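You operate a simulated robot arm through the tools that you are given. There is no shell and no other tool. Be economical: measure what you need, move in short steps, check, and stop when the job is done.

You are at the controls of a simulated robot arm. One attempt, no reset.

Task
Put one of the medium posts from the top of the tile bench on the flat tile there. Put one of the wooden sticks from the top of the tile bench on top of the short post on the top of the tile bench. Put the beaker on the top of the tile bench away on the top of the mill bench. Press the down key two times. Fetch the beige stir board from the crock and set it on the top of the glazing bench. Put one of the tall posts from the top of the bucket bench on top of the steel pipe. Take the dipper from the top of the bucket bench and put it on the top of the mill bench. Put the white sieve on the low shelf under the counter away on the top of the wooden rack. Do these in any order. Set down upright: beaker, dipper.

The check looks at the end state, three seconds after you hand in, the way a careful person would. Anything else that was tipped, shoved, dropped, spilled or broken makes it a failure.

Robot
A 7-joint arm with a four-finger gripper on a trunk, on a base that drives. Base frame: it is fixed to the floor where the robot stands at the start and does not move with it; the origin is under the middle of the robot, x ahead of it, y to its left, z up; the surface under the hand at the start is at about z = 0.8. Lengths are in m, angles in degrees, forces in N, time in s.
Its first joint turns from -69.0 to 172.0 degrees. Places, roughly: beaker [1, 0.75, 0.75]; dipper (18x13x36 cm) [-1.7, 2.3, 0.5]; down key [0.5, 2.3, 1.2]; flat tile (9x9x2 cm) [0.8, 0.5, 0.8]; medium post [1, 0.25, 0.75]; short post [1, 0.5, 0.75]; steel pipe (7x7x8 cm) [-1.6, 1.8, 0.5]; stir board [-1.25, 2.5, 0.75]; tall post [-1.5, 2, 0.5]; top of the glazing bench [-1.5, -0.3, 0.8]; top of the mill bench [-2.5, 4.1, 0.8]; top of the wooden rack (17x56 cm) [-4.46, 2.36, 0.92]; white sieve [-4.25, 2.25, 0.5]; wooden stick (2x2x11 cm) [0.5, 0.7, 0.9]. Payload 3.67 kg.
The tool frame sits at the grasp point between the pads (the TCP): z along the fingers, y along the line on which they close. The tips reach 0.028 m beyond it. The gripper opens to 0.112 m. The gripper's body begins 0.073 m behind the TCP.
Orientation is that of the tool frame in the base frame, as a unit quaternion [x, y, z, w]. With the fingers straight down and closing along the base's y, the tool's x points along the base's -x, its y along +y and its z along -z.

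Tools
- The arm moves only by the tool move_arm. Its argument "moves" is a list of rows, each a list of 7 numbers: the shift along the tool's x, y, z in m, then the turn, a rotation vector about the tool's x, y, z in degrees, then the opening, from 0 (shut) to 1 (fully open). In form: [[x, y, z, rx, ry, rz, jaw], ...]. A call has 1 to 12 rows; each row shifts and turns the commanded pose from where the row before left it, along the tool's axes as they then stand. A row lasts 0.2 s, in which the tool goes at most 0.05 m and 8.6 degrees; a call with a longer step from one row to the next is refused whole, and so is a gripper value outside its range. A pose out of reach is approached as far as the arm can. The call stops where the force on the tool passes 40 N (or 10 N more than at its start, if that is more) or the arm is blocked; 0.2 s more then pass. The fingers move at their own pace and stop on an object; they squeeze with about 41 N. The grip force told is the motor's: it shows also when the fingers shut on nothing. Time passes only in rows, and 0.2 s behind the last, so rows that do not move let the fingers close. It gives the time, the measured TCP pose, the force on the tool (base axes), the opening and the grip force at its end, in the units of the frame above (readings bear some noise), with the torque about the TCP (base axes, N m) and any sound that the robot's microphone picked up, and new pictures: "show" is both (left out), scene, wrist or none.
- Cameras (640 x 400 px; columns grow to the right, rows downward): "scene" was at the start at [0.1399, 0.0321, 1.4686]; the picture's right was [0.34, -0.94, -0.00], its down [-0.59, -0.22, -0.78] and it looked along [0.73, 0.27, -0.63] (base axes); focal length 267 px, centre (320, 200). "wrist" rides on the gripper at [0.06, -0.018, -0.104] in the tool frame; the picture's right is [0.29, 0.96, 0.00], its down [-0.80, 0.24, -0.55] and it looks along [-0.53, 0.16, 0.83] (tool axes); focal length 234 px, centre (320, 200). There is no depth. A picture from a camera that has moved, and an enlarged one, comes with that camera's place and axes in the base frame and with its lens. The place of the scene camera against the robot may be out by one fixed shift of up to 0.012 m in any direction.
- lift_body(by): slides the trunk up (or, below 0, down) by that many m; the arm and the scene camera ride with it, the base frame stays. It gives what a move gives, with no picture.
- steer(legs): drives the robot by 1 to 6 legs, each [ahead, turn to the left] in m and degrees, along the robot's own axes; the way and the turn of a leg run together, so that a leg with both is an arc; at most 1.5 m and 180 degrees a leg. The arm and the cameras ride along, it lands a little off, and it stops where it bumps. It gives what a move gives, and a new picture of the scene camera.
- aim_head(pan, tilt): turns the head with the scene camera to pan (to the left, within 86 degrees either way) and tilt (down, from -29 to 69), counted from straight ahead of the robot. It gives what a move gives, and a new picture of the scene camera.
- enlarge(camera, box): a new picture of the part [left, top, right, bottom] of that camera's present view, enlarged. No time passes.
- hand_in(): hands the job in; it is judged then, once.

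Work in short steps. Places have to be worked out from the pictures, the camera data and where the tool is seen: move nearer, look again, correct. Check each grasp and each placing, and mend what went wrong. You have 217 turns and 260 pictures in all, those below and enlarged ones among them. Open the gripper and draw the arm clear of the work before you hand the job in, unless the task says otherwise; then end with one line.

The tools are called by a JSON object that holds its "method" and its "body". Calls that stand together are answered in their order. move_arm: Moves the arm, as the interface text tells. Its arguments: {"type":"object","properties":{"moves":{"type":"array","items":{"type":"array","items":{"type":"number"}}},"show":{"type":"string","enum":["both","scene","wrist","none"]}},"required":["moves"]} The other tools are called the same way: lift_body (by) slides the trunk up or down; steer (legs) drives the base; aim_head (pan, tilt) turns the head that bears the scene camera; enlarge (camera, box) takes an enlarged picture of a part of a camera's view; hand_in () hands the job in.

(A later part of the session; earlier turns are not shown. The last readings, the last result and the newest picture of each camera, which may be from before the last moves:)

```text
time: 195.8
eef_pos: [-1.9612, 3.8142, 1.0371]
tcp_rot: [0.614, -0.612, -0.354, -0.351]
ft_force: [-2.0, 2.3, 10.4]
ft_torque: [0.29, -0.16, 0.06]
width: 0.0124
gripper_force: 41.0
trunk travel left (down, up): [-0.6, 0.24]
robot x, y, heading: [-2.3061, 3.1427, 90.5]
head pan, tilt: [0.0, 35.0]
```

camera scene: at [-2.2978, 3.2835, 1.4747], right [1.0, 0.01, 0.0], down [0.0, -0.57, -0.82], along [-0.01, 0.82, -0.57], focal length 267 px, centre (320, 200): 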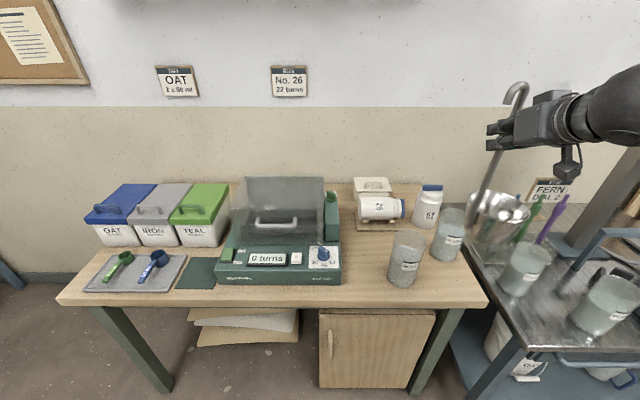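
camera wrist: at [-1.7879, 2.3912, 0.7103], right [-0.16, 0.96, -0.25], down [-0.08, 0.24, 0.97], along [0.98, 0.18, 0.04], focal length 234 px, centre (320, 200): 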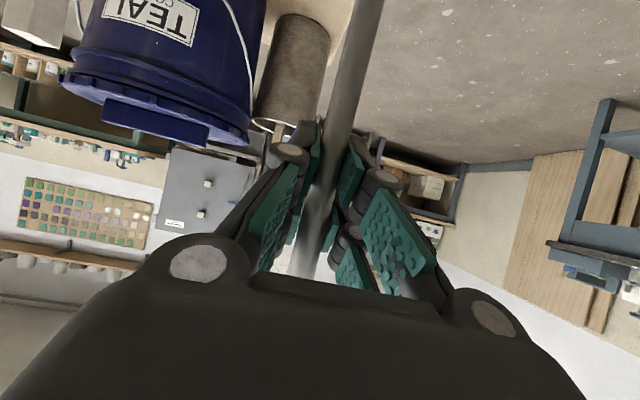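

Small contact force left; release slowly and back straight off along the fingers.

{"method": "move_arm", "body": {"moves": [[-0.0009, 0, -0.0005, 0, 0, 0, 0], [0, 0, 0, 0, 0, 0, 0.12], [0, 0, 0, 0, 0, 0, 0.25], [0, 0, 0, 0, 0, 0, 0.4], [0, 0, 0, 0, 0, 0, 0.5], [0, 0, 0, 0, 0, 0, 0.5]], "show": "wrist"}}

```text
time: 197.2
eef_pos: [-1.9614, 3.815, 1.0373]
tcp_rot: [0.615, -0.611, -0.354, -0.35]
ft_force: [-0.2, -0.6, -0.3]
ft_torque: [-0.04, 0.02, 0.03]
width: 0.0561
gripper_force: 0.1
trunk travel left (down, up): [-0.6, 0.24]
robot x, y, heading: [-2.3045, 3.1388, 90.4]
head pan, tilt: [0.0, 35.0]
camera wrist: at [-1.9436, 3.6944, 1.0389], right [-0.96, -0.15, -0.25], down [-0.24, -0.08, 0.97], along [-0.17, 0.99, 0.04], focal length 234 px, centre (320, 200)
```

wrist: 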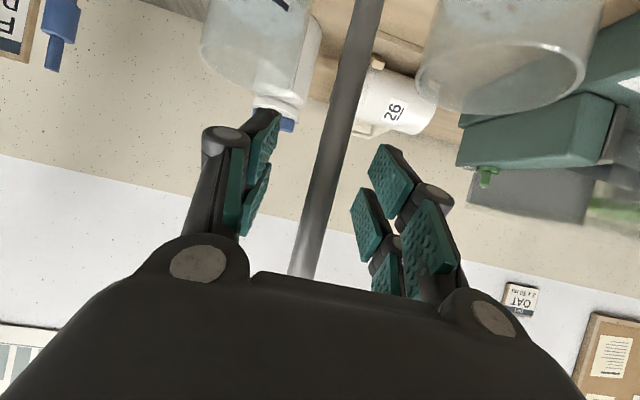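

Rod is free between fingers. Retract horizontally backward and look.

{"method": "move_arm", "body": {"moves": [[0.01, 0, -0.0173, 0, 0, 0, 0.5], [0.02, 0, -0.0346, 0, 0, 0, 0.5], [0.0225, 0, -0.039, 0, 0, 0, 0.5], [0.0225, 0, -0.039, 0, 0, 0, 0.5], [0.0225, 0, -0.039, 0, 0, 0, 0.5], [0.0225, 0, -0.039, 0, 0, 0, 0.5], [-0.04, 0, -0.02, 0, 0, 0, 0.5], [-0.04, 0, -0.02, 0, 0, 0, 0.5], [-0.04, 0, -0.02, 0, 0, 0, 0.5]], "show": "scene"}}

```text
time: 199.2
eef_pos: [-1.8969, 3.7457, 1.1727]
tcp_rot: [0.616, -0.611, -0.354, -0.35]
ft_force: [-0.3, -0.6, 1.0]
ft_torque: [-0.08, -0.06, -0.05]
width: 0.0559
gripper_force: 0.1
out of reach, approached as far as the arm can: row 2, 3, 4, 5, 6
trunk travel left (down, up): [-0.6, 0.24]
robot x, y, heading: [-2.3058, 3.138, 90.6]
head pan, tilt: [0.0, 35.0]
camera scene: at [-2.3003, 3.2822, 1.4747], right [1.0, 0.01, 0.0], down [0.01, -0.57, -0.82], along [-0.01, 0.82, -0.57], focal length 267 px, centre (320, 200)
```

scene: 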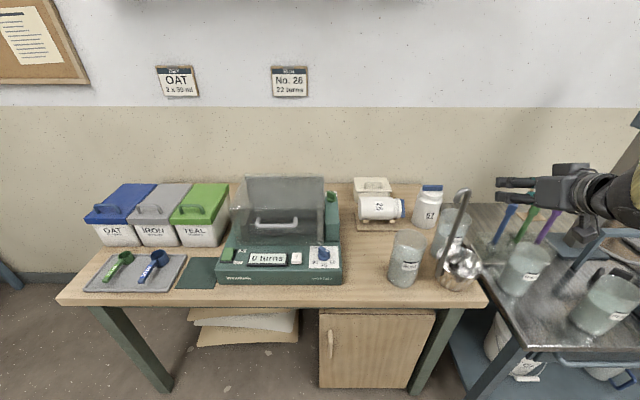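

The retract hit an inner reach limit and drifted sideways; check the dipper's state.

{"method": "enlarge", "body": {"camera": "scene", "box": [380, 170, 540, 310]}}

```text
2.86 times, centred on (460, 240) of scene
camera zoom: at [-2.3003, 3.2822, 1.4747], right [1.0, 0.01, 0.0], down [0.01, -0.57, -0.82], along [-0.01, 0.82, -0.57], focal length 764 px, centre (-80, 86)
```

zoom: 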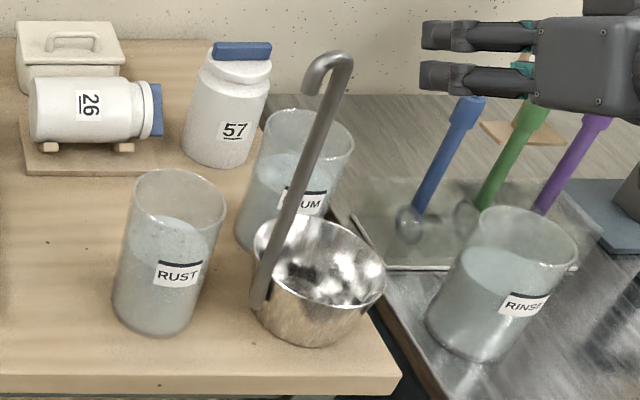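

Dipper stands upright, undisturbed. Raise the hand, then back the base away and return the tool to pointing down.

{"method": "move_arm", "body": {"moves": [[-0.04, 0, -0.023, 0, 0, 0, 0.5], [-0.04, 0, -0.023, 0, 0, 0, 0.5], [0, 0, 0, 0, 0, 0, 0.5]], "show": "none"}}

{"method": "steer", "body": {"legs": [[-0.4, 0]]}}

{"method": "move_arm", "body": {"moves": [[0, 0, 0, 0, 8.5, 0, 0.5], [0, 0, 0, 0, 8.5, 0, 0.5], [0, 0, 0, 0, 8.5, 0, 0.5], [0, 0, 0, 0, 8.5, 0, 0.5], [0, 0, 0, 0, 8.5, 0, 0.5], [0, 0, 0, 0, 8.5, 0, 0.5], [0, 0, 0, 0, 8.5, 0, 0.5], [0, 0, 0, 0, 0, 0, 0.5]], "show": "scene"}}

```text
time: 200.0
eef_pos: [-1.89, 3.7457, 1.2457]
tcp_rot: [-0.611, 0.623, 0.354, 0.336]
ft_force: [0.2, 0.6, -0.8]
ft_torque: [0.03, 0.03, -0.03]
width: 0.0561
gripper_force: 0.0
trunk travel left (down, up): [-0.6, 0.24]
robot x, y, heading: [-2.3077, 3.1395, 90.5]
head pan, tilt: [0.0, 35.0]
```

```text
time: 202.5
eef_pos: [-1.8911, 3.3416, 1.2471]
tcp_rot: [-0.615, 0.618, 0.357, 0.336]
ft_force: [0.2, -0.1, 0.4]
ft_torque: [0.0, -0.01, 0.01]
width: 0.0561
gripper_force: 0.1
trunk travel left (down, up): [-0.6, 0.24]
robot x, y, heading: [-2.3031, 2.7349, 90.9]
head pan, tilt: [0.0, 35.0]
camera scene: at [-2.3118, 2.87, 1.467], right [0.98, 0.22, 0.0], down [0.14, -0.63, -0.76], along [-0.17, 0.74, -0.65], focal length 267 px, centre (320, 200)
```

scene: 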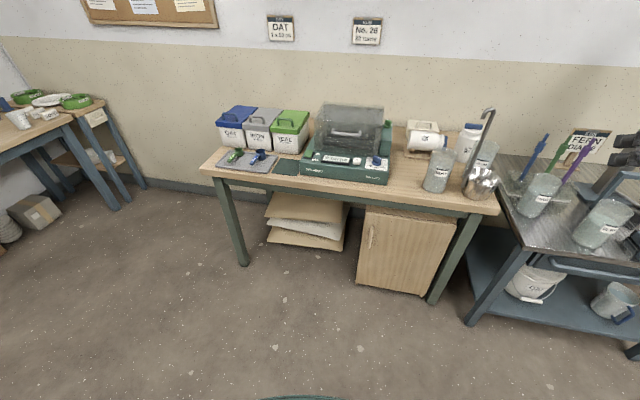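

```text
time: 204.5
eef_pos: [-1.8505, 3.3304, 1.2302]
tcp_rot: [-0.688, 0.722, 0.052, -0.05]
ft_force: [0.3, 0.3, 0.3]
ft_torque: [-0.01, 0.0, -0.01]
width: 0.056
gripper_force: 0.1
trunk travel left (down, up): [-0.6, 0.24]
robot x, y, heading: [-2.3007, 2.7355, 90.9]
head pan, tilt: [0.0, 35.0]
stopped in row 8: the arm was blocked; the commanded pose is now the measured one
camera scene: at [-2.2935, 2.8774, 1.4747], right [1.0, 0.02, 0.0], down [0.01, -0.57, -0.82], along [-0.01, 0.82, -0.57], focal length 267 px, centre (320, 200)
```

scene: 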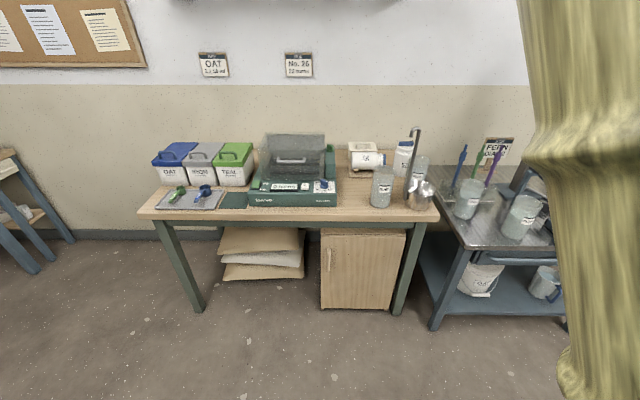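

A joint limit blocked the last bit of rotation. Move the hand forward-left and straighten it.

{"method": "move_arm", "body": {"moves": [[-0.04, 0.02, 0, 0, 0, 0, 0.5], [-0.04, 0.02, 0, 4, 0, -1.4, 0.5], [-0.02, 0.03, 0, 4.3, 0, -1.4, 0.5], [0, 0.03, 0, 0, 0, 0, 0.5], [0, 0, 0, 0, 0, 0, 0.5]], "show": "none"}}

```text
time: 205.5
eef_pos: [-1.9003, 3.4257, 1.1056]
tcp_rot: [-0.681, 0.725, -0.048, -0.091]
ft_force: [-0.2, -0.3, 0.7]
ft_torque: [0.04, -0.02, 0.0]
width: 0.056
gripper_force: 0.2
trunk travel left (down, up): [-0.6, 0.24]
robot x, y, heading: [-2.2988, 2.7337, 91.2]
head pan, tilt: [0.0, 35.0]
stopped in row 5: the arm was blocked; the commanded pose is now the measured one
```

The arm behaves oddly; look with both cameras.

{"method": "move_arm", "body": {"moves": [[0, 0, 0, 0, 0, 0, 0.5]]}}

{"method": "aim_head", "body": {"pan": -35, "tilt": 15}}

```text
time: 205.9
eef_pos: [-1.9013, 3.4271, 1.1057]
tcp_rot: [-0.682, 0.724, -0.048, -0.09]
ft_force: [-0.1, -0.1, -0.1]
ft_torque: [0.0, -0.01, -0.04]
width: 0.056
gripper_force: 0.0
trunk travel left (down, up): [-0.6, 0.24]
robot x, y, heading: [-2.299, 2.7351, 90.9]
head pan, tilt: [0.0, 35.0]
camera scene: at [-2.2943, 2.877, 1.4748], right [1.0, 0.02, 0.0], down [0.01, -0.57, -0.82], along [-0.01, 0.82, -0.57], focal length 267 px, centre (320, 200)
camera wrist: at [-1.8805, 3.3863, 1.2186], right [-0.97, -0.22, 0.11], down [-0.16, 0.9, 0.4], along [-0.18, 0.37, -0.91], focal length 234 px, centre (320, 200)
```

scene: 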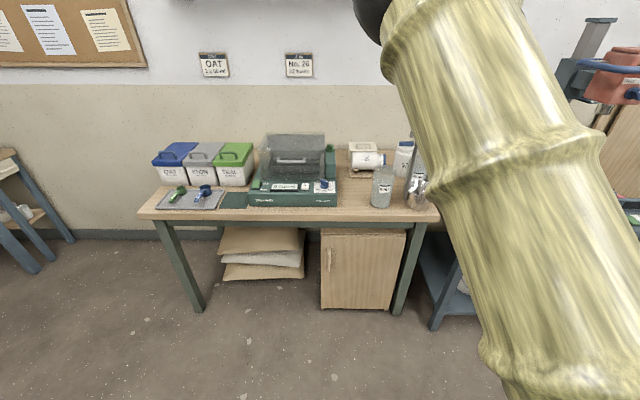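
wrist: 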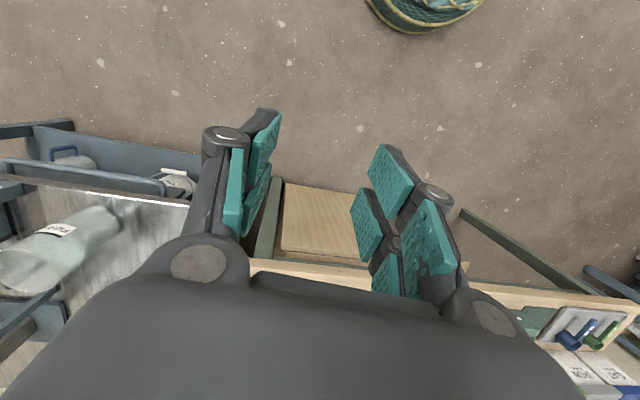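

```text
time: 206.9
eef_pos: [-1.9006, 3.4261, 1.1063]
tcp_rot: [-0.682, 0.724, -0.048, -0.09]
ft_force: [0.5, 0.1, -0.4]
ft_torque: [0.02, 0.0, 0.0]
width: 0.0558
gripper_force: 0.1
trunk travel left (down, up): [-0.6, 0.24]
robot x, y, heading: [-2.3031, 2.7339, 91.1]
head pan, tilt: [-35.0, 15.0]
camera scene: at [-2.2408, 2.8658, 1.5068], right [0.83, -0.56, 0.0], down [-0.15, -0.22, -0.97], along [0.54, 0.8, -0.26], focal length 267 px, centre (320, 200)
```

scene: 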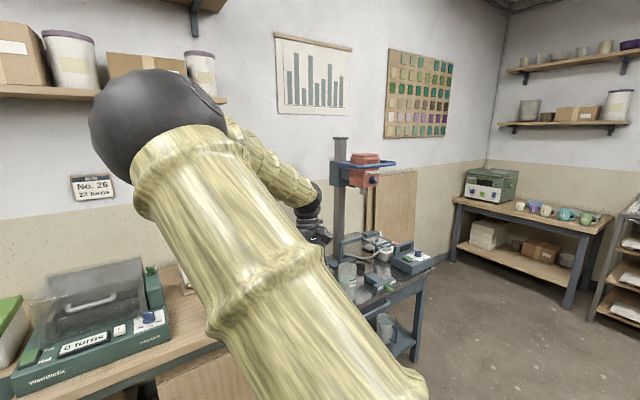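

The elbow has swung to the other side. I turn toward open floor (west) to stretch the arm and get it back to its usual posture.

{"method": "steer", "body": {"legs": [[-0.2, 0], [0, 89]]}}

{"method": "move_arm", "body": {"moves": [[-0.045, -0.01, -0.01, 2, 0, 0, 0.5], [-0.045, -0.01, -0.01, 2, 0, 0, 0.5], [-0.045, -0.01, -0.01, 2, 0, 0, 0.5], [-0.045, -0.01, -0.01, 0, 0, 0, 0.5], [-0.045, -0.01, -0.01, 0, 0, 0, 0.5], [-0.045, -0.01, -0.01, 0, 0, 0, 0.5], [-0.045, -0.01, 0, 0, 0, 0, 0.5], [0, 0, 0, 0, 0, 0, 0.5]], "show": "scene"}}

```text
time: 212.2
eef_pos: [-2.973, 2.9699, 1.1063]
tcp_rot: [0.993, -0.051, 0.098, 0.032]
ft_force: [-0.3, -0.1, 0.5]
ft_torque: [0.0, -0.01, -0.01]
width: 0.056
gripper_force: 0.0
trunk travel left (down, up): [-0.6, 0.24]
robot x, y, heading: [-2.2984, 2.5388, 178.7]
head pan, tilt: [-35.0, 15.0]
camera scene: at [-2.4151, 2.6008, 1.5068], right [0.59, 0.81, 0.0], down [0.21, -0.15, -0.97], along [-0.78, 0.57, -0.26], focal length 267 px, centre (320, 200)
```

scene: 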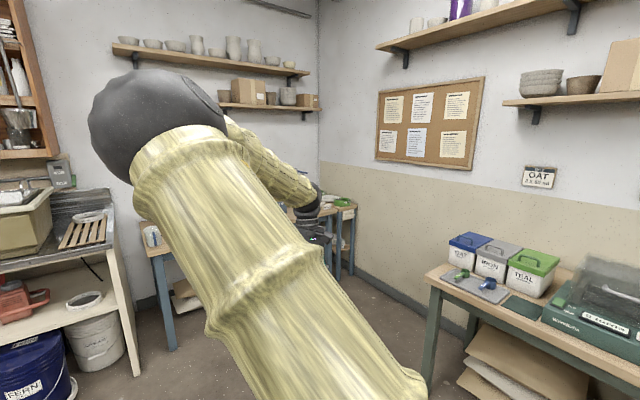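

```text
time: 214.1
eef_pos: [-3.2649, 3.0559, 1.107]
tcp_rot: [0.994, -0.045, 0.1, -0.021]
ft_force: [0.1, 0.0, -0.4]
ft_torque: [0.03, -0.05, -0.03]
width: 0.0561
gripper_force: 0.1
out of reach, approached as far as the arm can: row 7
trunk travel left (down, up): [-0.6, 0.24]
robot x, y, heading: [-2.2985, 2.5389, 178.7]
head pan, tilt: [-35.0, 15.0]
camera scene: at [-2.4146, 2.6041, 1.5068], right [0.59, 0.8, 0.0], down [0.21, -0.16, -0.97], along [-0.78, 0.57, -0.26], focal length 267 px, centre (320, 200)
```

scene: 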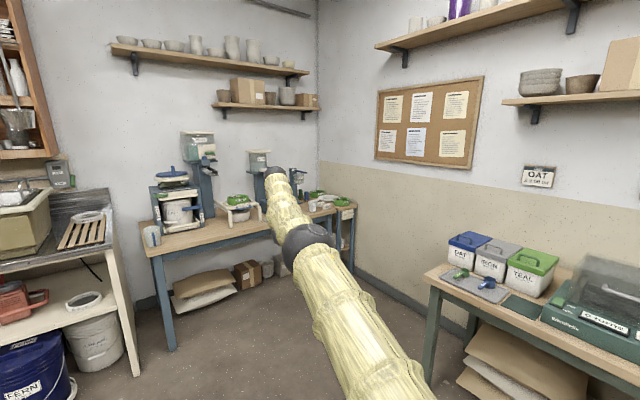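

Arm is stretched out. Correct the tool's attitude and sweep it to the left-front, then pull in so the elbow settles on the right.

{"method": "move_arm", "body": {"moves": [[0.02, 0.03, -0.01, -1.2, -5.8, -2, 0.5], [0.01, 0.04, 0, -1.2, -5.8, -2, 0.5], [0, 0.048, 0, 0, 0, 0, 0.5], [0, 0.048, 0, 0, 0, 0, 0.5], [0, 0.048, 0, 0, 0, 0, 0.5], [0, 0.048, 0, 0, 0, 0, 0.5], [0, 0.048, 0, 0, 0, 0, 0.5], [0, 0.048, 0, 0, 0, 0, 0.5], [0, 0.048, 0, 0, 0, 0, 0.5], [0, 0.048, 0, 0, 0, 0, 0.5], [0, 0.048, 0, 0, 0, 0, 0.5], [0, 0.048, 0, 0, 0, 0, 0.5]], "show": "none"}}

{"method": "move_arm", "body": {"moves": [[0.02, 0.04, 0, 0, 0, 0, 0.5], [0.02, 0.04, 0, 0, 0, 0, 0.5], [0.02, 0.04, 0, 0, 0, 0, 0.5], [0.03, 0.03, 0, 0, 0, 0, 0.5], [0.03, 0.03, 0, 0, 0, 0, 0.5], [0.04, 0, 0, 0, 0, 0, 0.5], [0.04, 0, 0, 0, 0, 0, 0.5], [0.04, 0, 0, 0, 0, 0, 0.5], [0, 0, 0, 0, 0, 0, 0.5]], "show": "scene"}}

```text
time: 216.8
eef_pos: [-3.2389, 2.6323, 1.0789]
tcp_rot: [1.0, -0.009, 0.017, 0.016]
ft_force: [-0.2, -1.3, 0.2]
ft_torque: [-0.02, -0.02, -0.05]
width: 0.0562
gripper_force: 0.0
out of reach, approached as far as the arm can: row 10, 11, 12
trunk travel left (down, up): [-0.6, 0.24]
robot x, y, heading: [-2.3006, 2.5423, 178.5]
head pan, tilt: [-35.0, 15.0]
stopped in row 12: the arm was blocked; the commanded pose is now the measured one
```

```text
time: 217.7
eef_pos: [-3.1531, 2.6133, 0.9486]
tcp_rot: [0.995, -0.012, 0.095, 0.031]
ft_force: [-0.1, 0.0, -0.3]
ft_torque: [-0.04, 0.01, -0.01]
width: 0.0562
gripper_force: 0.0
out of reach, approached as far as the arm can: row 1, 2, 3, 4
trunk travel left (down, up): [-0.6, 0.24]
robot x, y, heading: [-2.298, 2.5374, 178.3]
head pan, tilt: [-35.0, 15.0]
stopped in row 4: the arm was blocked; the commanded pose is now the measured one
camera scene: at [-2.4155, 2.6011, 1.5068], right [0.59, 0.81, 0.0], down [0.21, -0.15, -0.97], along [-0.78, 0.57, -0.26], focal length 267 px, centre (320, 200)
```

scene: 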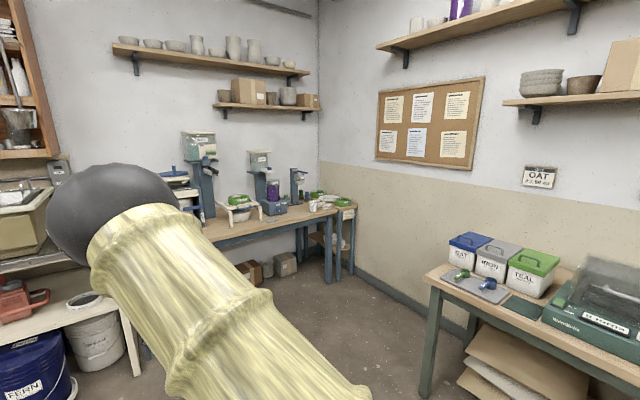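

The elbow is still on the left and joint 1 is at its limit. I extend the arm fully straight ahead first so it can fold the other way.

{"method": "move_arm", "body": {"moves": [[-0.02, -0.04, -0.02, 1.7, -5.5, 0, 0.5], [-0.02, -0.04, -0.02, 1.7, -5.5, 0, 0.5], [-0.02, -0.04, -0.02, 0, 0, 0, 0.5], [-0.02, -0.04, -0.02, 0, 0, 0, 0.5], [-0.03, -0.03, -0.02, 0, 0, 0, 0.5], [-0.04, -0.01, -0.02, 0, 0, 0, 0.5], [-0.04, 0, -0.02, 0, 0, 0, 0.5], [-0.04, 0, -0.02, 0, 0, 0, 0.5], [-0.04, 0, 0, 0, 0, 0, 0.5], [-0.04, 0, 0, 0, 0, 0, 0.5], [-0.04, 0, 0, 0, 0, 0, 0.5]], "show": "scene"}}

```text
time: 220.1
eef_pos: [-3.3513, 2.8181, 1.091]
tcp_rot: [1.0, -0.01, -0.001, -0.003]
ft_force: [0.0, -1.2, 0.5]
ft_torque: [0.06, 0.04, -0.01]
width: 0.0563
gripper_force: 0.1
out of reach, approached as far as the arm can: row 8, 9, 10, 11
trunk travel left (down, up): [-0.6, 0.24]
robot x, y, heading: [-2.2976, 2.5399, 178.2]
head pan, tilt: [-35.0, 15.0]
camera scene: at [-2.4154, 2.5987, 1.5069], right [0.59, 0.81, 0.0], down [0.21, -0.15, -0.97], along [-0.78, 0.57, -0.26], focal length 267 px, centre (320, 200)
```

scene: 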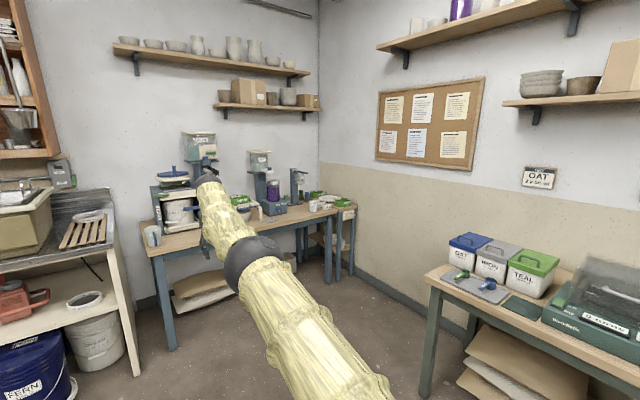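

Fully straight now. Sweep left while pressing outward so the arm stays straight.

{"method": "move_arm", "body": {"moves": [[-0.01, 0.045, 0, 0, 0, 0, 0.5], [-0.01, 0.045, 0, 0, 0, 0, 0.5], [0, 0.048, 0, 0, 0, 0, 0.5], [0, 0.048, 0, 0, 0, 0, 0.5], [0, 0.048, 0, 0, 0, 0, 0.5], [0.005, 0.048, 0, 0, 0, 0, 0.5], [0.01, 0.048, 0, 0, 0, 0, 0.5], [0.01, 0.048, 0, 0, 0, 0, 0.5], [0.015, 0.045, 0, 0, 0, 0, 0.5], [0.02, 0.045, 0, 0, 0, 0, 0.5], [0.025, 0.04, 0, 0, 0, 0, 0.5], [0.03, 0.035, 0, 0, 0, 0, 0.5]], "show": "scene"}}

```text
time: 222.7
eef_pos: [-3.3274, 2.6364, 1.0737]
tcp_rot: [1.0, -0.01, -0.001, -0.002]
ft_force: [-0.8, -0.7, -0.6]
ft_torque: [-0.02, 0.02, -0.01]
width: 0.0559
gripper_force: 0.0
out of reach, approached as far as the arm can: row 1, 2, 3, 4, 5, 6, 7, 8, 9, 10, 11, 12
trunk travel left (down, up): [-0.6, 0.24]
robot x, y, heading: [-2.2978, 2.5412, 178.6]
head pan, tilt: [-35.0, 15.0]
camera scene: at [-2.415, 2.6007, 1.5069], right [0.59, 0.81, 0.0], down [0.21, -0.15, -0.97], along [-0.78, 0.57, -0.26], focal length 267 px, centre (320, 200)
```

scene: 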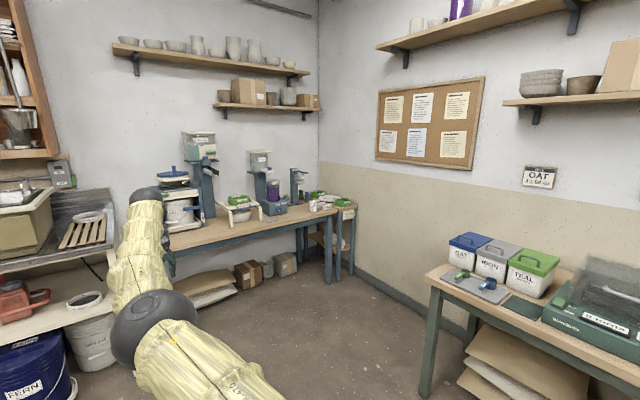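

Continue sweeping left with a slightly shorter radius.

{"method": "move_arm", "body": {"moves": [[0.02, 0.04, -0.01, 0, 0, 0, 0.5], [0.02, 0.04, -0.01, 0, 0, 0, 0.5], [0.02, 0.04, -0.01, 0, 0, 0, 0.5], [0.02, 0.04, -0.01, 0, 0, 0, 0.5], [0.02, 0.04, 0, 0, 0, 0, 0.5], [0.02, 0.04, 0, 0, 0, 0, 0.5], [0.02, 0.04, 0, 0, 0, 0, 0.5], [0.02, 0.04, 0, 0, 0, 0, 0.5], [0, 0, 0, 0, 0, 0, 0.5]], "show": "none"}}

{"method": "aim_head", "body": {"pan": 10, "tilt": 25}}

```text
time: 224.7
eef_pos: [-3.3276, 2.6379, 1.0744]
tcp_rot: [1.0, -0.01, 0.0, -0.001]
ft_force: [-0.1, -0.2, -0.6]
ft_torque: [0.0, -0.05, -0.01]
width: 0.0561
gripper_force: 0.0
out of reach, approached as far as the arm can: row 1, 2, 3, 4, 5, 6, 7, 8
trunk travel left (down, up): [-0.6, 0.24]
robot x, y, heading: [-2.298, 2.5425, 178.7]
head pan, tilt: [-35.0, 15.0]
```

```text
time: 225.8
eef_pos: [-3.3274, 2.6378, 1.0728]
tcp_rot: [1.0, -0.011, -0.002, -0.001]
ft_force: [-0.2, 0.5, -0.9]
ft_torque: [0.01, -0.04, 0.0]
width: 0.0557
gripper_force: 0.0
trunk travel left (down, up): [-0.6, 0.24]
robot x, y, heading: [-2.3005, 2.5398, 178.9]
head pan, tilt: [10.0, 25.0]
camera scene: at [-2.431, 2.5317, 1.4906], right [-0.15, 0.99, 0.0], down [0.42, 0.06, -0.91], along [-0.9, -0.14, -0.42], focal length 267 px, centre (320, 200)
```

scene: 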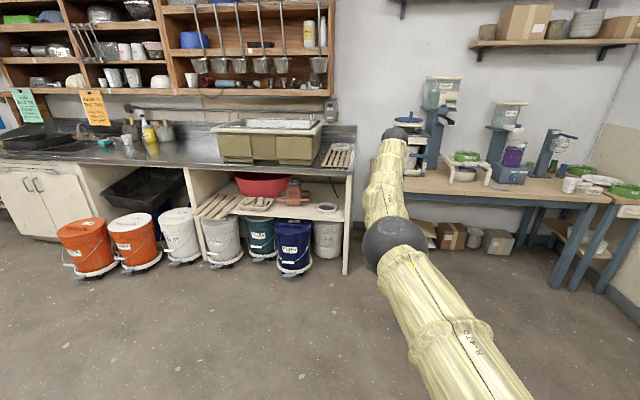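

The elbow is hung up on the robot's own body. I'll bring the hand to the right and higher so that the elbow swings over the top.

{"method": "move_arm", "body": {"moves": [[0.03, -0.035, -0.015, 0, 0, 0, 0.5], [0.03, -0.035, -0.015, 0, 0, 0, 0.5], [0.03, -0.035, -0.015, 0, 0, 0, 0.5], [0.03, -0.035, -0.015, 0, 0, 0, 0.5], [0.03, -0.035, -0.015, 0, 0, 0, 0.5], [0.03, -0.035, -0.015, 0, 0, 0, 0.5], [0.03, -0.035, -0.015, 0, 0, 0, 0.5], [0.03, -0.035, -0.015, 0, 0, 0, 0.5], [0.03, -0.035, -0.015, 0, 0, 0, 0.5], [0.03, -0.035, -0.015, 0, 0, 0, 0.5], [0.03, -0.035, -0.015, 0, 0, 0, 0.5], [0, -0.035, -0.015, 0, 0, 0, 0.5]], "show": "none"}}

{"method": "aim_head", "body": {"pan": -45, "tilt": 5}}

```text
time: 228.4
eef_pos: [-3.0488, 3.0793, 1.2494]
tcp_rot: [1.0, -0.01, -0.001, 0.0]
ft_force: [-0.8, 0.1, 0.2]
ft_torque: [-0.08, 0.01, 0.04]
width: 0.056
gripper_force: 0.0
out of reach, approached as far as the arm can: row 2, 3, 4, 5, 6
trunk travel left (down, up): [-0.6, 0.24]
robot x, y, heading: [-2.2978, 2.542, 178.8]
head pan, tilt: [10.0, 25.0]
```

```text
time: 229.6
eef_pos: [-3.0485, 3.0762, 1.2508]
tcp_rot: [1.0, -0.01, -0.001, -0.001]
ft_force: [0.1, -0.2, -0.1]
ft_torque: [0.0, 0.02, 0.05]
width: 0.0561
gripper_force: 0.0
trunk travel left (down, up): [-0.6, 0.24]
robot x, y, heading: [-2.3001, 2.5376, 178.7]
head pan, tilt: [-45.0, 5.0]
camera scene: at [-2.4033, 2.6123, 1.523], right [0.72, 0.69, 0.0], down [0.06, -0.06, -1.0], along [-0.69, 0.72, -0.09], focal length 267 px, centre (320, 200)
```

scene: 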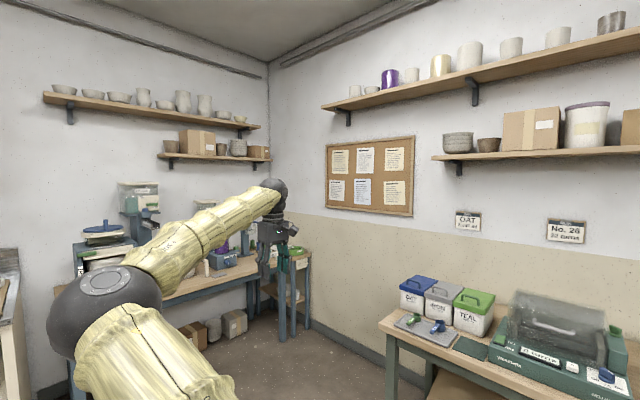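

I'll work with this posture: targets ahead and to the right suit it. Turn back to the bucket bench stance facing east.

{"method": "steer", "body": {"legs": [[0, -88.7], [-0.2, 0], [0, -90]]}}

{"method": "aim_head", "body": {"pan": -25, "tilt": 50}}

```text
time: 238.8
eef_pos: [-1.539, 1.8241, 1.2518]
tcp_rot: [-0.001, 1.0, -0.001, 0.0]
ft_force: [0.0, -0.6, -0.8]
ft_torque: [-0.01, -0.04, -0.01]
width: 0.056
gripper_force: 0.1
trunk travel left (down, up): [-0.6, 0.24]
robot x, y, heading: [-2.2991, 2.3419, -0.0]
head pan, tilt: [-45.0, 5.0]
camera scene: at [-2.1758, 2.2796, 1.523], right [-0.71, -0.71, 0.0], down [-0.06, 0.06, -1.0], along [0.7, -0.7, -0.09], focal length 267 px, centre (320, 200)
```

scene: 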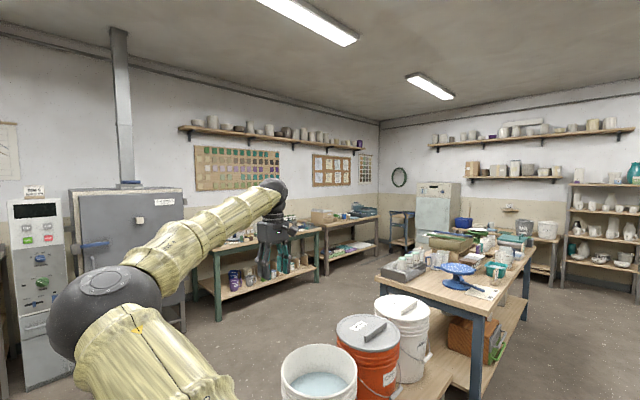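

```text
time: 239.9
eef_pos: [-1.5387, 1.8244, 1.2521]
tcp_rot: [0.0, 1.0, -0.001, 0.0]
ft_force: [-0.8, 0.3, 1.1]
ft_torque: [-0.03, 0.04, -0.01]
width: 0.0562
gripper_force: 0.1
trunk travel left (down, up): [-0.6, 0.24]
robot x, y, heading: [-2.2995, 2.3448, 0.1]
head pan, tilt: [-25.0, 50.0]
camera scene: at [-2.1707, 2.3123, 1.4532], right [-0.42, -0.91, 0.0], down [-0.69, 0.32, -0.64], along [0.58, -0.27, -0.77], focal length 267 px, centre (320, 200)
```

scene: 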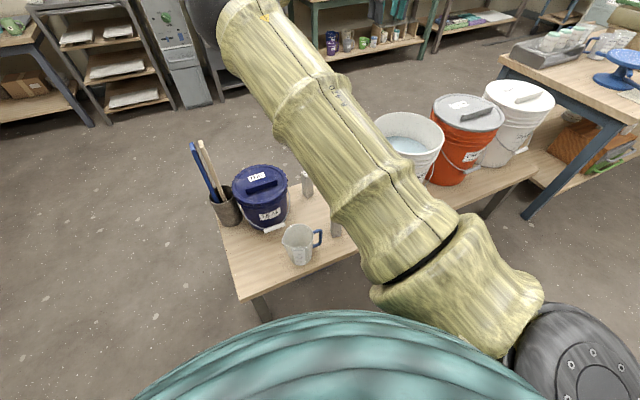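

The head view is blocked by the arm, so I'll use the wrist camera. Lower the trunk 0.25 m; elbow stays above the bench items.

{"method": "lift_body", "body": {"by": -0.25}}

{"method": "move_arm", "body": {"moves": [[0.02, 0.02, 0, 0, 0, 0, 0.7], [0.02, 0.02, 0, 0, 0, 0, 0.7], [0, 0, 0, 0, 0, 0, 0.7]]}}

```text
time: 242.5
eef_pos: [-1.5378, 1.826, 1.0017]
tcp_rot: [0.001, 1.0, -0.001, 0.001]
ft_force: [0.2, 0.5, 1.0]
ft_torque: [0.01, 0.0, 0.01]
width: 0.0561
gripper_force: 0.1
trunk travel left (down, up): [-0.35, 0.49]
robot x, y, heading: [-2.2998, 2.3424, 0.2]
head pan, tilt: [-25.0, 50.0]
```

```text
time: 243.3
eef_pos: [-1.5796, 1.8652, 0.9995]
tcp_rot: [0.0, 1.0, -0.001, 0.001]
ft_force: [0.1, 0.0, 0.2]
ft_torque: [0.0, 0.0, 0.01]
width: 0.0784
gripper_force: 0.1
trunk travel left (down, up): [-0.35, 0.49]
robot x, y, heading: [-2.3015, 2.3431, 0.0]
head pan, tilt: [-25.0, 50.0]
camera scene: at [-2.1707, 2.3124, 1.2031], right [-0.42, -0.91, 0.0], down [-0.69, 0.32, -0.64], along [0.58, -0.27, -0.77], focal length 267 px, centre (320, 200)
camera wrist: at [-1.6403, 1.8464, 1.1043], right [-0.29, 0.96, 0.0], down [0.8, 0.24, 0.55], along [0.53, 0.16, -0.83], focal length 234 px, centre (320, 200)
```

scene: 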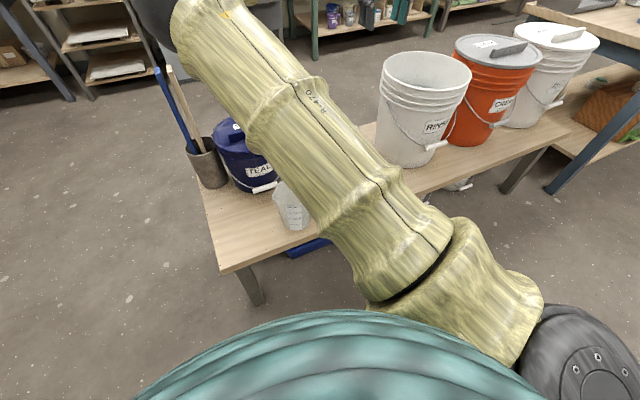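
wrist: 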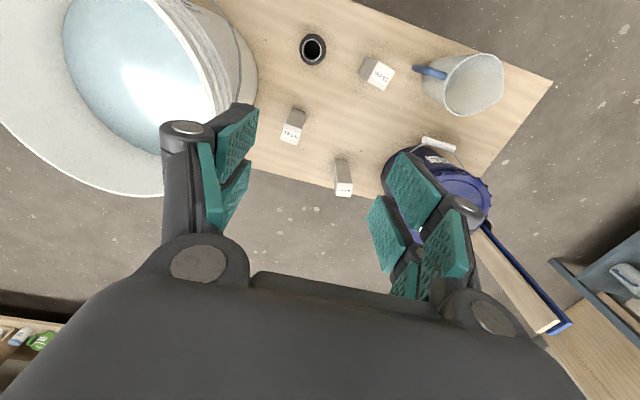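

Excellent wrist view. Enlarge on pipe and posts.

{"method": "enlarge", "body": {"camera": "wrist", "box": [230, 10, 430, 210]}}

```text
2.00 times, centred on (330, 110) of wrist
camera zoom: at [-1.6403, 1.8464, 1.1043], right [-0.29, 0.96, 0.0], down [0.8, 0.24, 0.55], along [0.53, 0.16, -0.83], focal length 468 px, centre (300, 380)
```

zoom: 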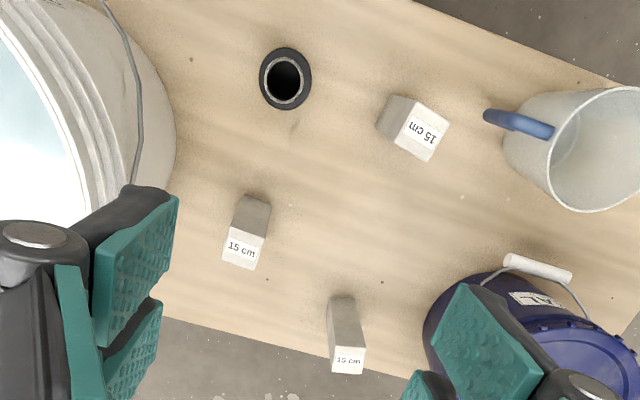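

All three are 15 cm posts. Post D top is at (-1.468, 1.834), yawed ~10°; pipe top at (-1.626, 1.835). Move over D, turn 10°, descend partway and look.

{"method": "move_arm", "body": {"moves": [[-0.038, -0.01, 0.01, 0, 0, 0, 0.7], [-0.037, -0.01, 0.02, 0, 0, 0, 0.7], [-0.037, -0.011, 0.03, 0, 0, 0, 0.7], [0, 0, 0.04, 0, 0, -5, 0.7], [0, 0, 0.05, 0, 0, -5, 0.7], [0, 0, 0.05, 0, 0, 0, 0.7], [0, 0, 0.04, 0, 0, 0, 0.7], [0, 0, 0, 0, 0, 0, 0.7]], "show": "wrist"}}

```text
time: 245.1
eef_pos: [-1.4648, 1.8341, 0.7607]
tcp_rot: [-0.087, 0.996, 0.0, 0.001]
ft_force: [0.3, -0.5, -0.5]
ft_torque: [-0.01, 0.01, 0.0]
width: 0.0785
gripper_force: 0.0
trunk travel left (down, up): [-0.35, 0.49]
robot x, y, heading: [-2.2983, 2.3406, 0.0]
head pan, tilt: [-25.0, 50.0]
camera wrist: at [-1.5222, 1.8053, 0.8646], right [-0.45, 0.89, 0.0], down [0.74, 0.38, 0.55], along [0.5, 0.25, -0.83], focal length 234 px, centre (320, 200)
```

wrist: 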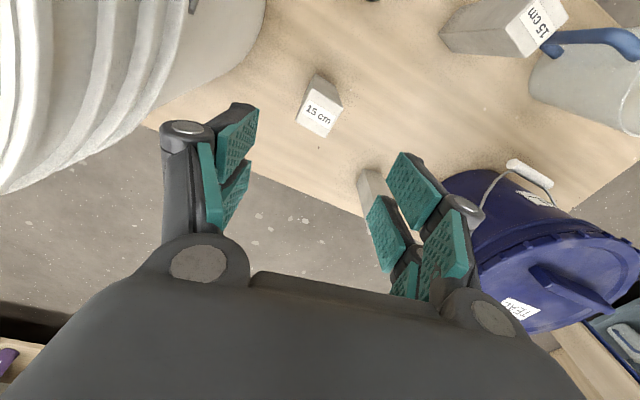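

The closer view shows the post square to the axes at (-1.467, 1.831). Undo the yaw and descend to grip at z≈0.565.

{"method": "move_arm", "body": {"moves": [[0, -0.003, 0, 0, 0, 5, 0.6], [0, 0, 0.01, 0, 0, 5, 0.55], [0, 0, 0.045, 0, 0, 0, 0.55], [0, 0, 0.045, 0, 0, 0, 0.55], [0, 0, 0.045, 0, 0, 0, 0.55], [0, 0, 0.045, 0, 0, 0, 0.55], [0, 0, 0, 0, 0, 0, 0.55]], "show": "wrist"}}

```text
time: 246.7
eef_pos: [-1.4668, 1.8306, 0.5704]
tcp_rot: [0.0, 1.0, -0.001, 0.001]
ft_force: [0.0, -0.2, 0.8]
ft_torque: [-0.02, 0.01, -0.03]
width: 0.0616
gripper_force: 0.2
trunk travel left (down, up): [-0.35, 0.49]
robot x, y, heading: [-2.2999, 2.3427, -0.0]
head pan, tilt: [-25.0, 50.0]
camera wrist: at [-1.5278, 1.8122, 0.6743], right [-0.29, 0.96, 0.0], down [0.8, 0.24, 0.56], along [0.53, 0.16, -0.83], focal length 234 px, centre (320, 200)
```

wrist: 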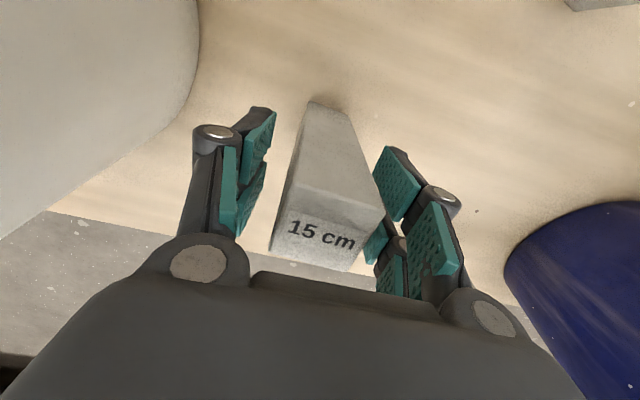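

Post is centred between the fingers. Close and lift.

{"method": "move_arm", "body": {"moves": [[0, 0, 0, 0, 0, 0, 0.3], [0, 0, 0, 0, 0, 0, 0], [0, 0, 0, 0, 0, 0, 0], [0, 0, -0.02, 0, 0, 0, 0], [0, 0, -0.04, 0, 0, 0, 0], [0, 0, -0.045, 0, 0, 0, 0], [0, 0, -0.045, 0, 0, 0, 0], [0, 0, -0.045, 0, 0, 0, 0], [0, 0, 0, 0, 0, 0, 0]], "show": "wrist"}}

```text
time: 248.7
eef_pos: [-1.4647, 1.8302, 0.7657]
tcp_rot: [0.0, 1.0, 0.001, 0.001]
ft_force: [0.4, 0.1, -5.0]
ft_torque: [0.05, 0.03, 0.01]
width: 0.0399
gripper_force: 41.2
trunk travel left (down, up): [-0.35, 0.49]
robot x, y, heading: [-2.2996, 2.3458, 0.1]
head pan, tilt: [-25.0, 50.0]
camera wrist: at [-1.5259, 1.8115, 0.8699], right [-0.29, 0.96, 0.0], down [0.8, 0.24, 0.55], along [0.53, 0.16, -0.83], focal length 234 px, centre (320, 200)
```

wrist: 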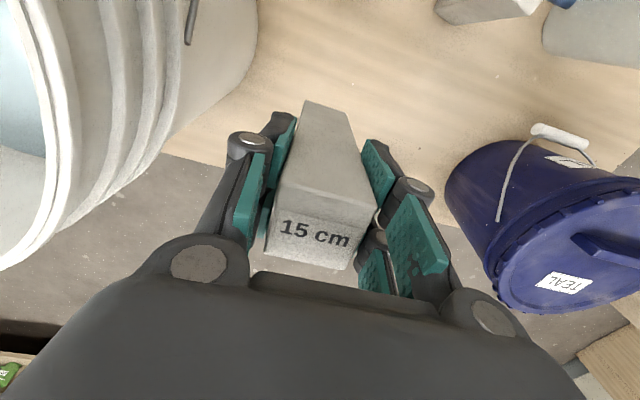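

Post held (4 cm). Move toward the pipe to x≈-1.55, to view the pipe next to the post bottom.

{"method": "move_arm", "body": {"moves": [[0.03, 0.001, 0, 0, 0, 0, 0], [0.03, 0.001, 0, 0, 0, 0, 0], [0.03, 0.001, 0, 0, 0, 0, 0], [0, 0, 0, 0, 0, 0, 0]], "show": "none"}}

{"method": "enlarge", "body": {"camera": "wrist", "box": [220, 0, 420, 125]}}

```text
time: 249.7
eef_pos: [-1.5563, 1.8343, 0.7651]
tcp_rot: [-0.001, 1.0, -0.001, 0.001]
ft_force: [0.1, 0.6, -5.2]
ft_torque: [-0.03, 0.01, -0.02]
width: 0.0397
gripper_force: 41.2
trunk travel left (down, up): [-0.35, 0.49]
robot x, y, heading: [-2.3013, 2.3462, 0.2]
head pan, tilt: [-25.0, 50.0]
```

```text
3.20 times, centred on (320, 62) of wrist
camera zoom: at [-1.6173, 1.8155, 0.8693], right [-0.29, 0.96, 0.0], down [0.8, 0.24, 0.55], along [0.53, 0.16, -0.83], focal length 749 px, centre (320, 640)
```

zoom: 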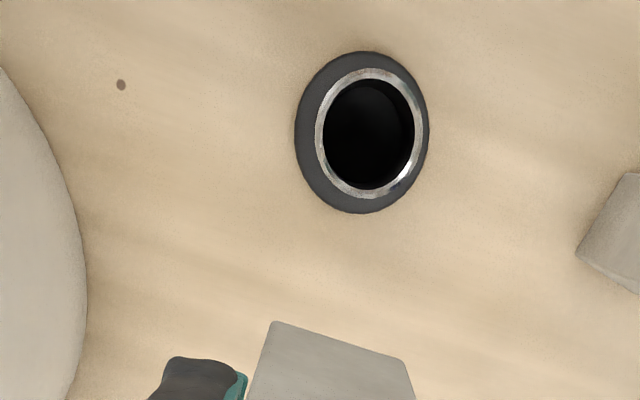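

Pipe ring centre ≈ (-1.626, 1.832), 4 cm outside diameter. Move over it and lower to ~1.5 cm above.

{"method": "move_arm", "body": {"moves": [[0.035, -0.001, 0, 0, 0, 0, 0], [0.0345, -0.001, 0, 0, 0, 0, 0], [0, 0, 0, 0, 0, 0, 0], [0, 0, 0.04, 0, 0, 0, 0], [0, 0, 0.03, 0, 0, 0, 0], [0, 0, 0.02, 0, 0, 0, 0], [0, 0, 0, 0, 0, 0, 0]], "show": "wrist"}}

```text
time: 251.3
eef_pos: [-1.6259, 1.8332, 0.6754]
tcp_rot: [0.0, 1.0, 0.0, 0.0]
ft_force: [0.2, -0.5, -4.0]
ft_torque: [0.0, 0.03, -0.02]
width: 0.0399
gripper_force: 41.3
trunk travel left (down, up): [-0.35, 0.49]
robot x, y, heading: [-2.2984, 2.3405, -0.3]
head pan, tilt: [-25.0, 50.0]
camera wrist: at [-1.6867, 1.8144, 0.7798], right [-0.29, 0.96, 0.0], down [0.8, 0.24, 0.55], along [0.53, 0.16, -0.83], focal length 234 px, centre (320, 200)
```

wrist: 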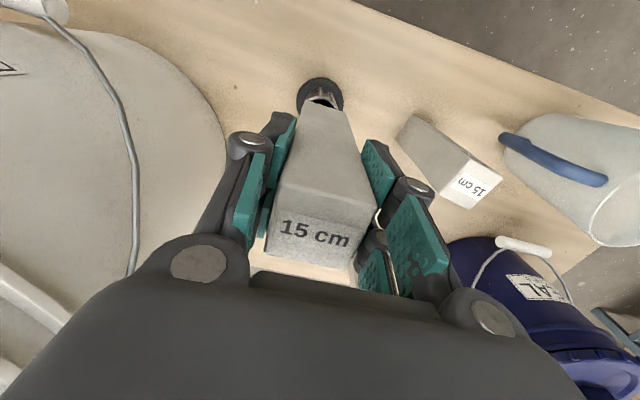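

{"method": "move_arm", "body": {"moves": [[0, 0, 0.01, 0, 0, 0, 0], [0, 0, 0.004, 0, 0, 0, 0], [0, 0, 0.002, 0, 0, 0, 0], [0, 0, 0.002, 0, 0, 0, 0], [0, 0, 0, 0, 0, 0, 0]], "show": "none"}}

{"method": "enlarge", "body": {"camera": "wrist", "box": [240, 50, 400, 150]}}

```text
time: 252.5
eef_pos: [-1.625, 1.8325, 0.6578]
tcp_rot: [0.0, 1.0, -0.001, 0.001]
ft_force: [0.1, 1.2, -5.0]
ft_torque: [-0.01, 0.02, 0.0]
width: 0.0399
gripper_force: 40.8
trunk travel left (down, up): [-0.35, 0.49]
robot x, y, heading: [-2.3001, 2.3424, -0.1]
head pan, tilt: [-25.0, 50.0]
```

```text
4.00 times, centred on (320, 100) of wrist
camera zoom: at [-1.6859, 1.8133, 0.762], right [-0.29, 0.96, 0.0], down [0.8, 0.24, 0.55], along [0.53, 0.16, -0.83], focal length 937 px, centre (320, 600)
```

zoom: 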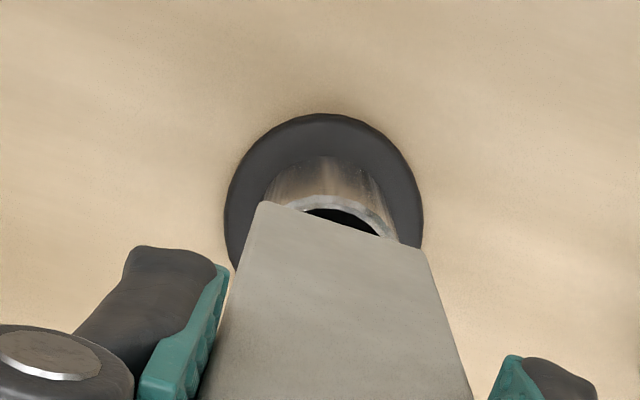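

Aligned within ~2 mm. Continue creeping down.

{"method": "move_arm", "body": {"moves": [[0.001, 0, 0.003, 0, 0, 0, 0], [0, 0, 0.003, 0, 0, 0, 0], [0, 0, 0.003, 0, 0, 0, 0], [0, 0, 0.002, 0, 0, 0, 0], [0, 0, 0, 0, 0, 0, 0]], "show": "none"}}

```text
time: 253.7
eef_pos: [-1.6268, 1.8311, 0.6473]
tcp_rot: [0.0, 1.0, -0.001, 0.0]
ft_force: [0.4, 0.1, -4.2]
ft_torque: [0.0, 0.02, 0.0]
width: 0.0398
gripper_force: 40.5
trunk travel left (down, up): [-0.35, 0.49]
robot x, y, heading: [-2.3012, 2.3398, -0.0]
head pan, tilt: [-25.0, 50.0]
```

{"method": "move_arm", "body": {"moves": [[0, 0, 0.003, 0, 0, 0, 0], [0, 0, 0.003, 0, 0, 0, 0], [0, 0, 0.002, 0, 0, 0, 0], [0, 0, 0.002, 0, 0, 0, 0], [0, 0, 0, 0, 0, 0, 0]], "show": "none"}}

{"method": "enlarge", "body": {"camera": "wrist", "box": [240, 50, 400, 150]}}

```text
time: 254.9
eef_pos: [-1.6267, 1.8309, 0.6408]
tcp_rot: [-0.001, 1.0, -0.001, 0.002]
ft_force: [-4.3, 0.1, 17.1]
ft_torque: [-0.11, 0.36, 0.0]
width: 0.0395
gripper_force: 41.4
trunk travel left (down, up): [-0.35, 0.49]
robot x, y, heading: [-2.3013, 2.344, -0.0]
head pan, tilt: [-25.0, 50.0]
```

```text
4.00 times, centred on (320, 100) of wrist
camera zoom: at [-1.6875, 1.8129, 0.7438], right [-0.29, 0.96, 0.0], down [0.8, 0.24, 0.56], along [0.53, 0.16, -0.83], focal length 937 px, centre (320, 600)
```

zoom: 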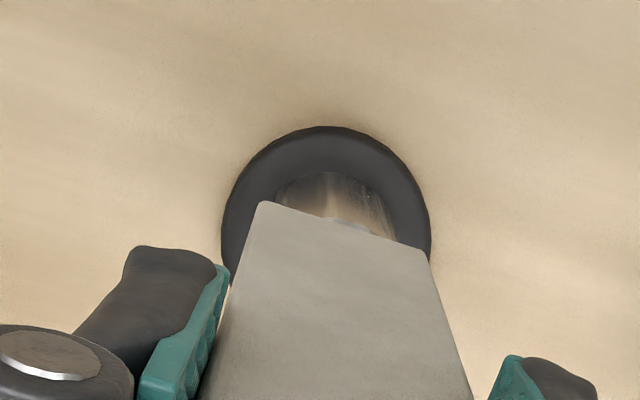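

Contact, and well centred. Relieve 2 mm then release and rise.

{"method": "move_arm", "body": {"moves": [[0, 0, -0.002, 0, 0, 0, 0], [0, 0, 0, 0, 0, 0, 0]], "show": "none"}}

```text
time: 255.5
eef_pos: [-1.6267, 1.8305, 0.6386]
tcp_rot: [0.0, 1.0, -0.001, 0.001]
ft_force: [-1.7, 1.9, 11.7]
ft_torque: [0.16, 0.14, 0.03]
width: 0.0399
gripper_force: 40.4
trunk travel left (down, up): [-0.35, 0.49]
robot x, y, heading: [-2.2993, 2.3454, -0.1]
head pan, tilt: [-25.0, 50.0]
```

{"method": "move_arm", "body": {"moves": [[0, 0, -0.0015, 0, 0, 0, 0], [0, 0, 0, 0, 0, 0, 0.38], [0, 0, 0, 0, 0, 0, 0.45], [0, 0, 0, 0, 0, 0, 0.55], [0, 0, 0, 0, 0, 0, 0.6], [0, 0, -0.01, 0, 0, 0, 0.6], [0, 0, -0.04, 0, 0, 0, 0.6], [0, 0, -0.045, 0, 0, 0, 0.6], [0, 0, -0.045, 0, 0, 0, 0.6], [0, 0, -0.045, 0, 0, 0, 0.6], [0, 0, 0, 0, 0, 0, 0.6]], "show": "wrist"}}

```text
time: 257.9
eef_pos: [-1.6274, 1.8285, 0.8288]
tcp_rot: [-0.001, 1.0, -0.001, 0.001]
ft_force: [0.3, 0.3, 1.1]
ft_torque: [0.02, 0.01, 0.0]
width: 0.0671
gripper_force: 0.0
trunk travel left (down, up): [-0.35, 0.49]
robot x, y, heading: [-2.3023, 2.3415, 0.1]
head pan, tilt: [-25.0, 50.0]
camera wrist: at [-1.6879, 1.8098, 0.9328], right [-0.29, 0.96, 0.0], down [0.8, 0.24, 0.55], along [0.53, 0.16, -0.83], focal length 234 px, centre (320, 200)
```

wrist: 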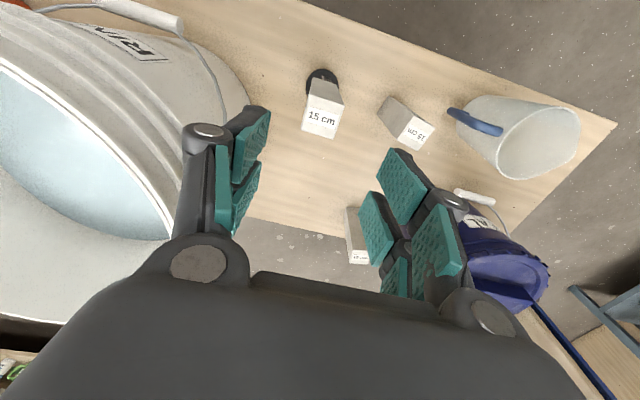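

Post stands on the pipe. Raise the trunk and reposition so the crock lies ahead-right of me.

{"method": "lift_body", "body": {"by": 0.25}}

{"method": "steer", "body": {"legs": [[0, 90], [0.42, 0], [0, -90], [0.25, 0]]}}

```text
time: 260.5
eef_pos: [-1.627, 1.8284, 1.0775]
tcp_rot: [0.0, 1.0, -0.001, 0.001]
ft_force: [-0.3, -0.8, -0.7]
ft_torque: [0.0, 0.01, -0.01]
width: 0.0674
gripper_force: 0.0
trunk travel left (down, up): [-0.6, 0.24]
robot x, y, heading: [-2.3026, 2.3448, -0.0]
head pan, tilt: [-25.0, 50.0]
```

```text
time: 272.2
eef_pos: [-1.3747, 2.2307, 1.0774]
tcp_rot: [0.009, 1.0, 0.0, 0.0]
ft_force: [0.9, 0.7, 0.1]
ft_torque: [0.02, 0.02, -0.02]
width: 0.0671
gripper_force: 0.0
trunk travel left (down, up): [-0.6, 0.24]
robot x, y, heading: [-2.0389, 2.7545, -1.0]
head pan, tilt: [-25.0, 50.0]
camera scene: at [-1.9089, 2.7245, 1.4529], right [-0.44, -0.9, 0.0], down [-0.69, 0.34, -0.64], along [0.58, -0.28, -0.77], focal length 267 px, centre (320, 200)
```

scene: 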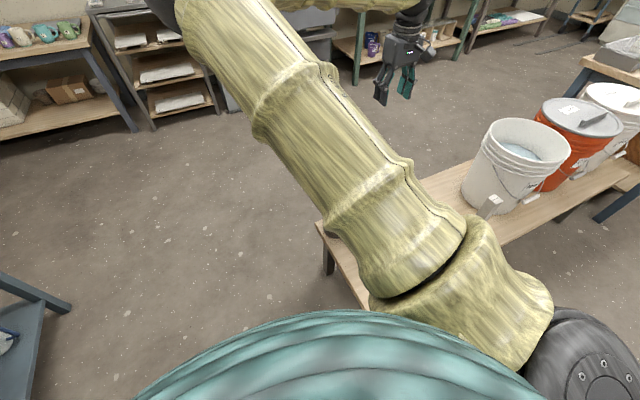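

Now a wrist look at the crock and its boards.

{"method": "move_arm", "body": {"moves": [[0.03, 0.02, -0.02, 0, 0, 0, 0.6], [0.03, 0.02, -0.02, 0, 0, 0, 0.6], [0, 0, 0, 0, 0, 0, 0.6]], "show": "wrist"}}

```text
time: 273.2
eef_pos: [-1.4463, 2.2566, 1.0581]
tcp_rot: [0.024, 0.998, 0.007, -0.051]
ft_force: [0.1, -0.5, -0.1]
ft_torque: [0.07, 0.01, 0.01]
width: 0.0672
gripper_force: 0.1
trunk travel left (down, up): [-0.6, 0.24]
robot x, y, heading: [-2.0373, 2.7566, -1.3]
head pan, tilt: [-25.0, 50.0]
stopped in row 3: the arm was blocked; the commanded pose is now the measured one
camera wrist: at [-1.4975, 2.2389, 1.1683], right [-0.24, 0.97, 0.04], down [0.86, 0.19, 0.47], along [0.45, 0.15, -0.88], focal length 234 px, centre (320, 200)
```

wrist: 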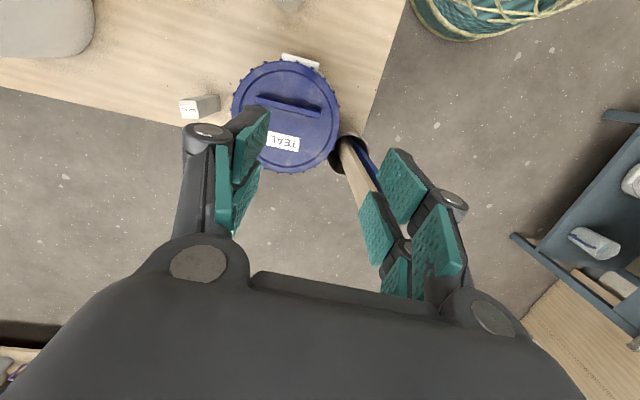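

I hit the inner limit of this posture. Move the hand 0.1 m further out, straighten it, and look again.

{"method": "move_arm", "body": {"moves": [[-0.04, -0.02, -0.01, 0.8, -5.9, -1.7, 0.6], [-0.045, -0.02, -0.02, 0, 0, 0, 0.6], [-0.02, 0, -0.02, 0, 0, 0, 0.6], [0, 0, 0, 0, 0, 0, 0.6]], "show": "wrist"}}

```text
refused: row 2 steps farther than a row can; nothing moved
```

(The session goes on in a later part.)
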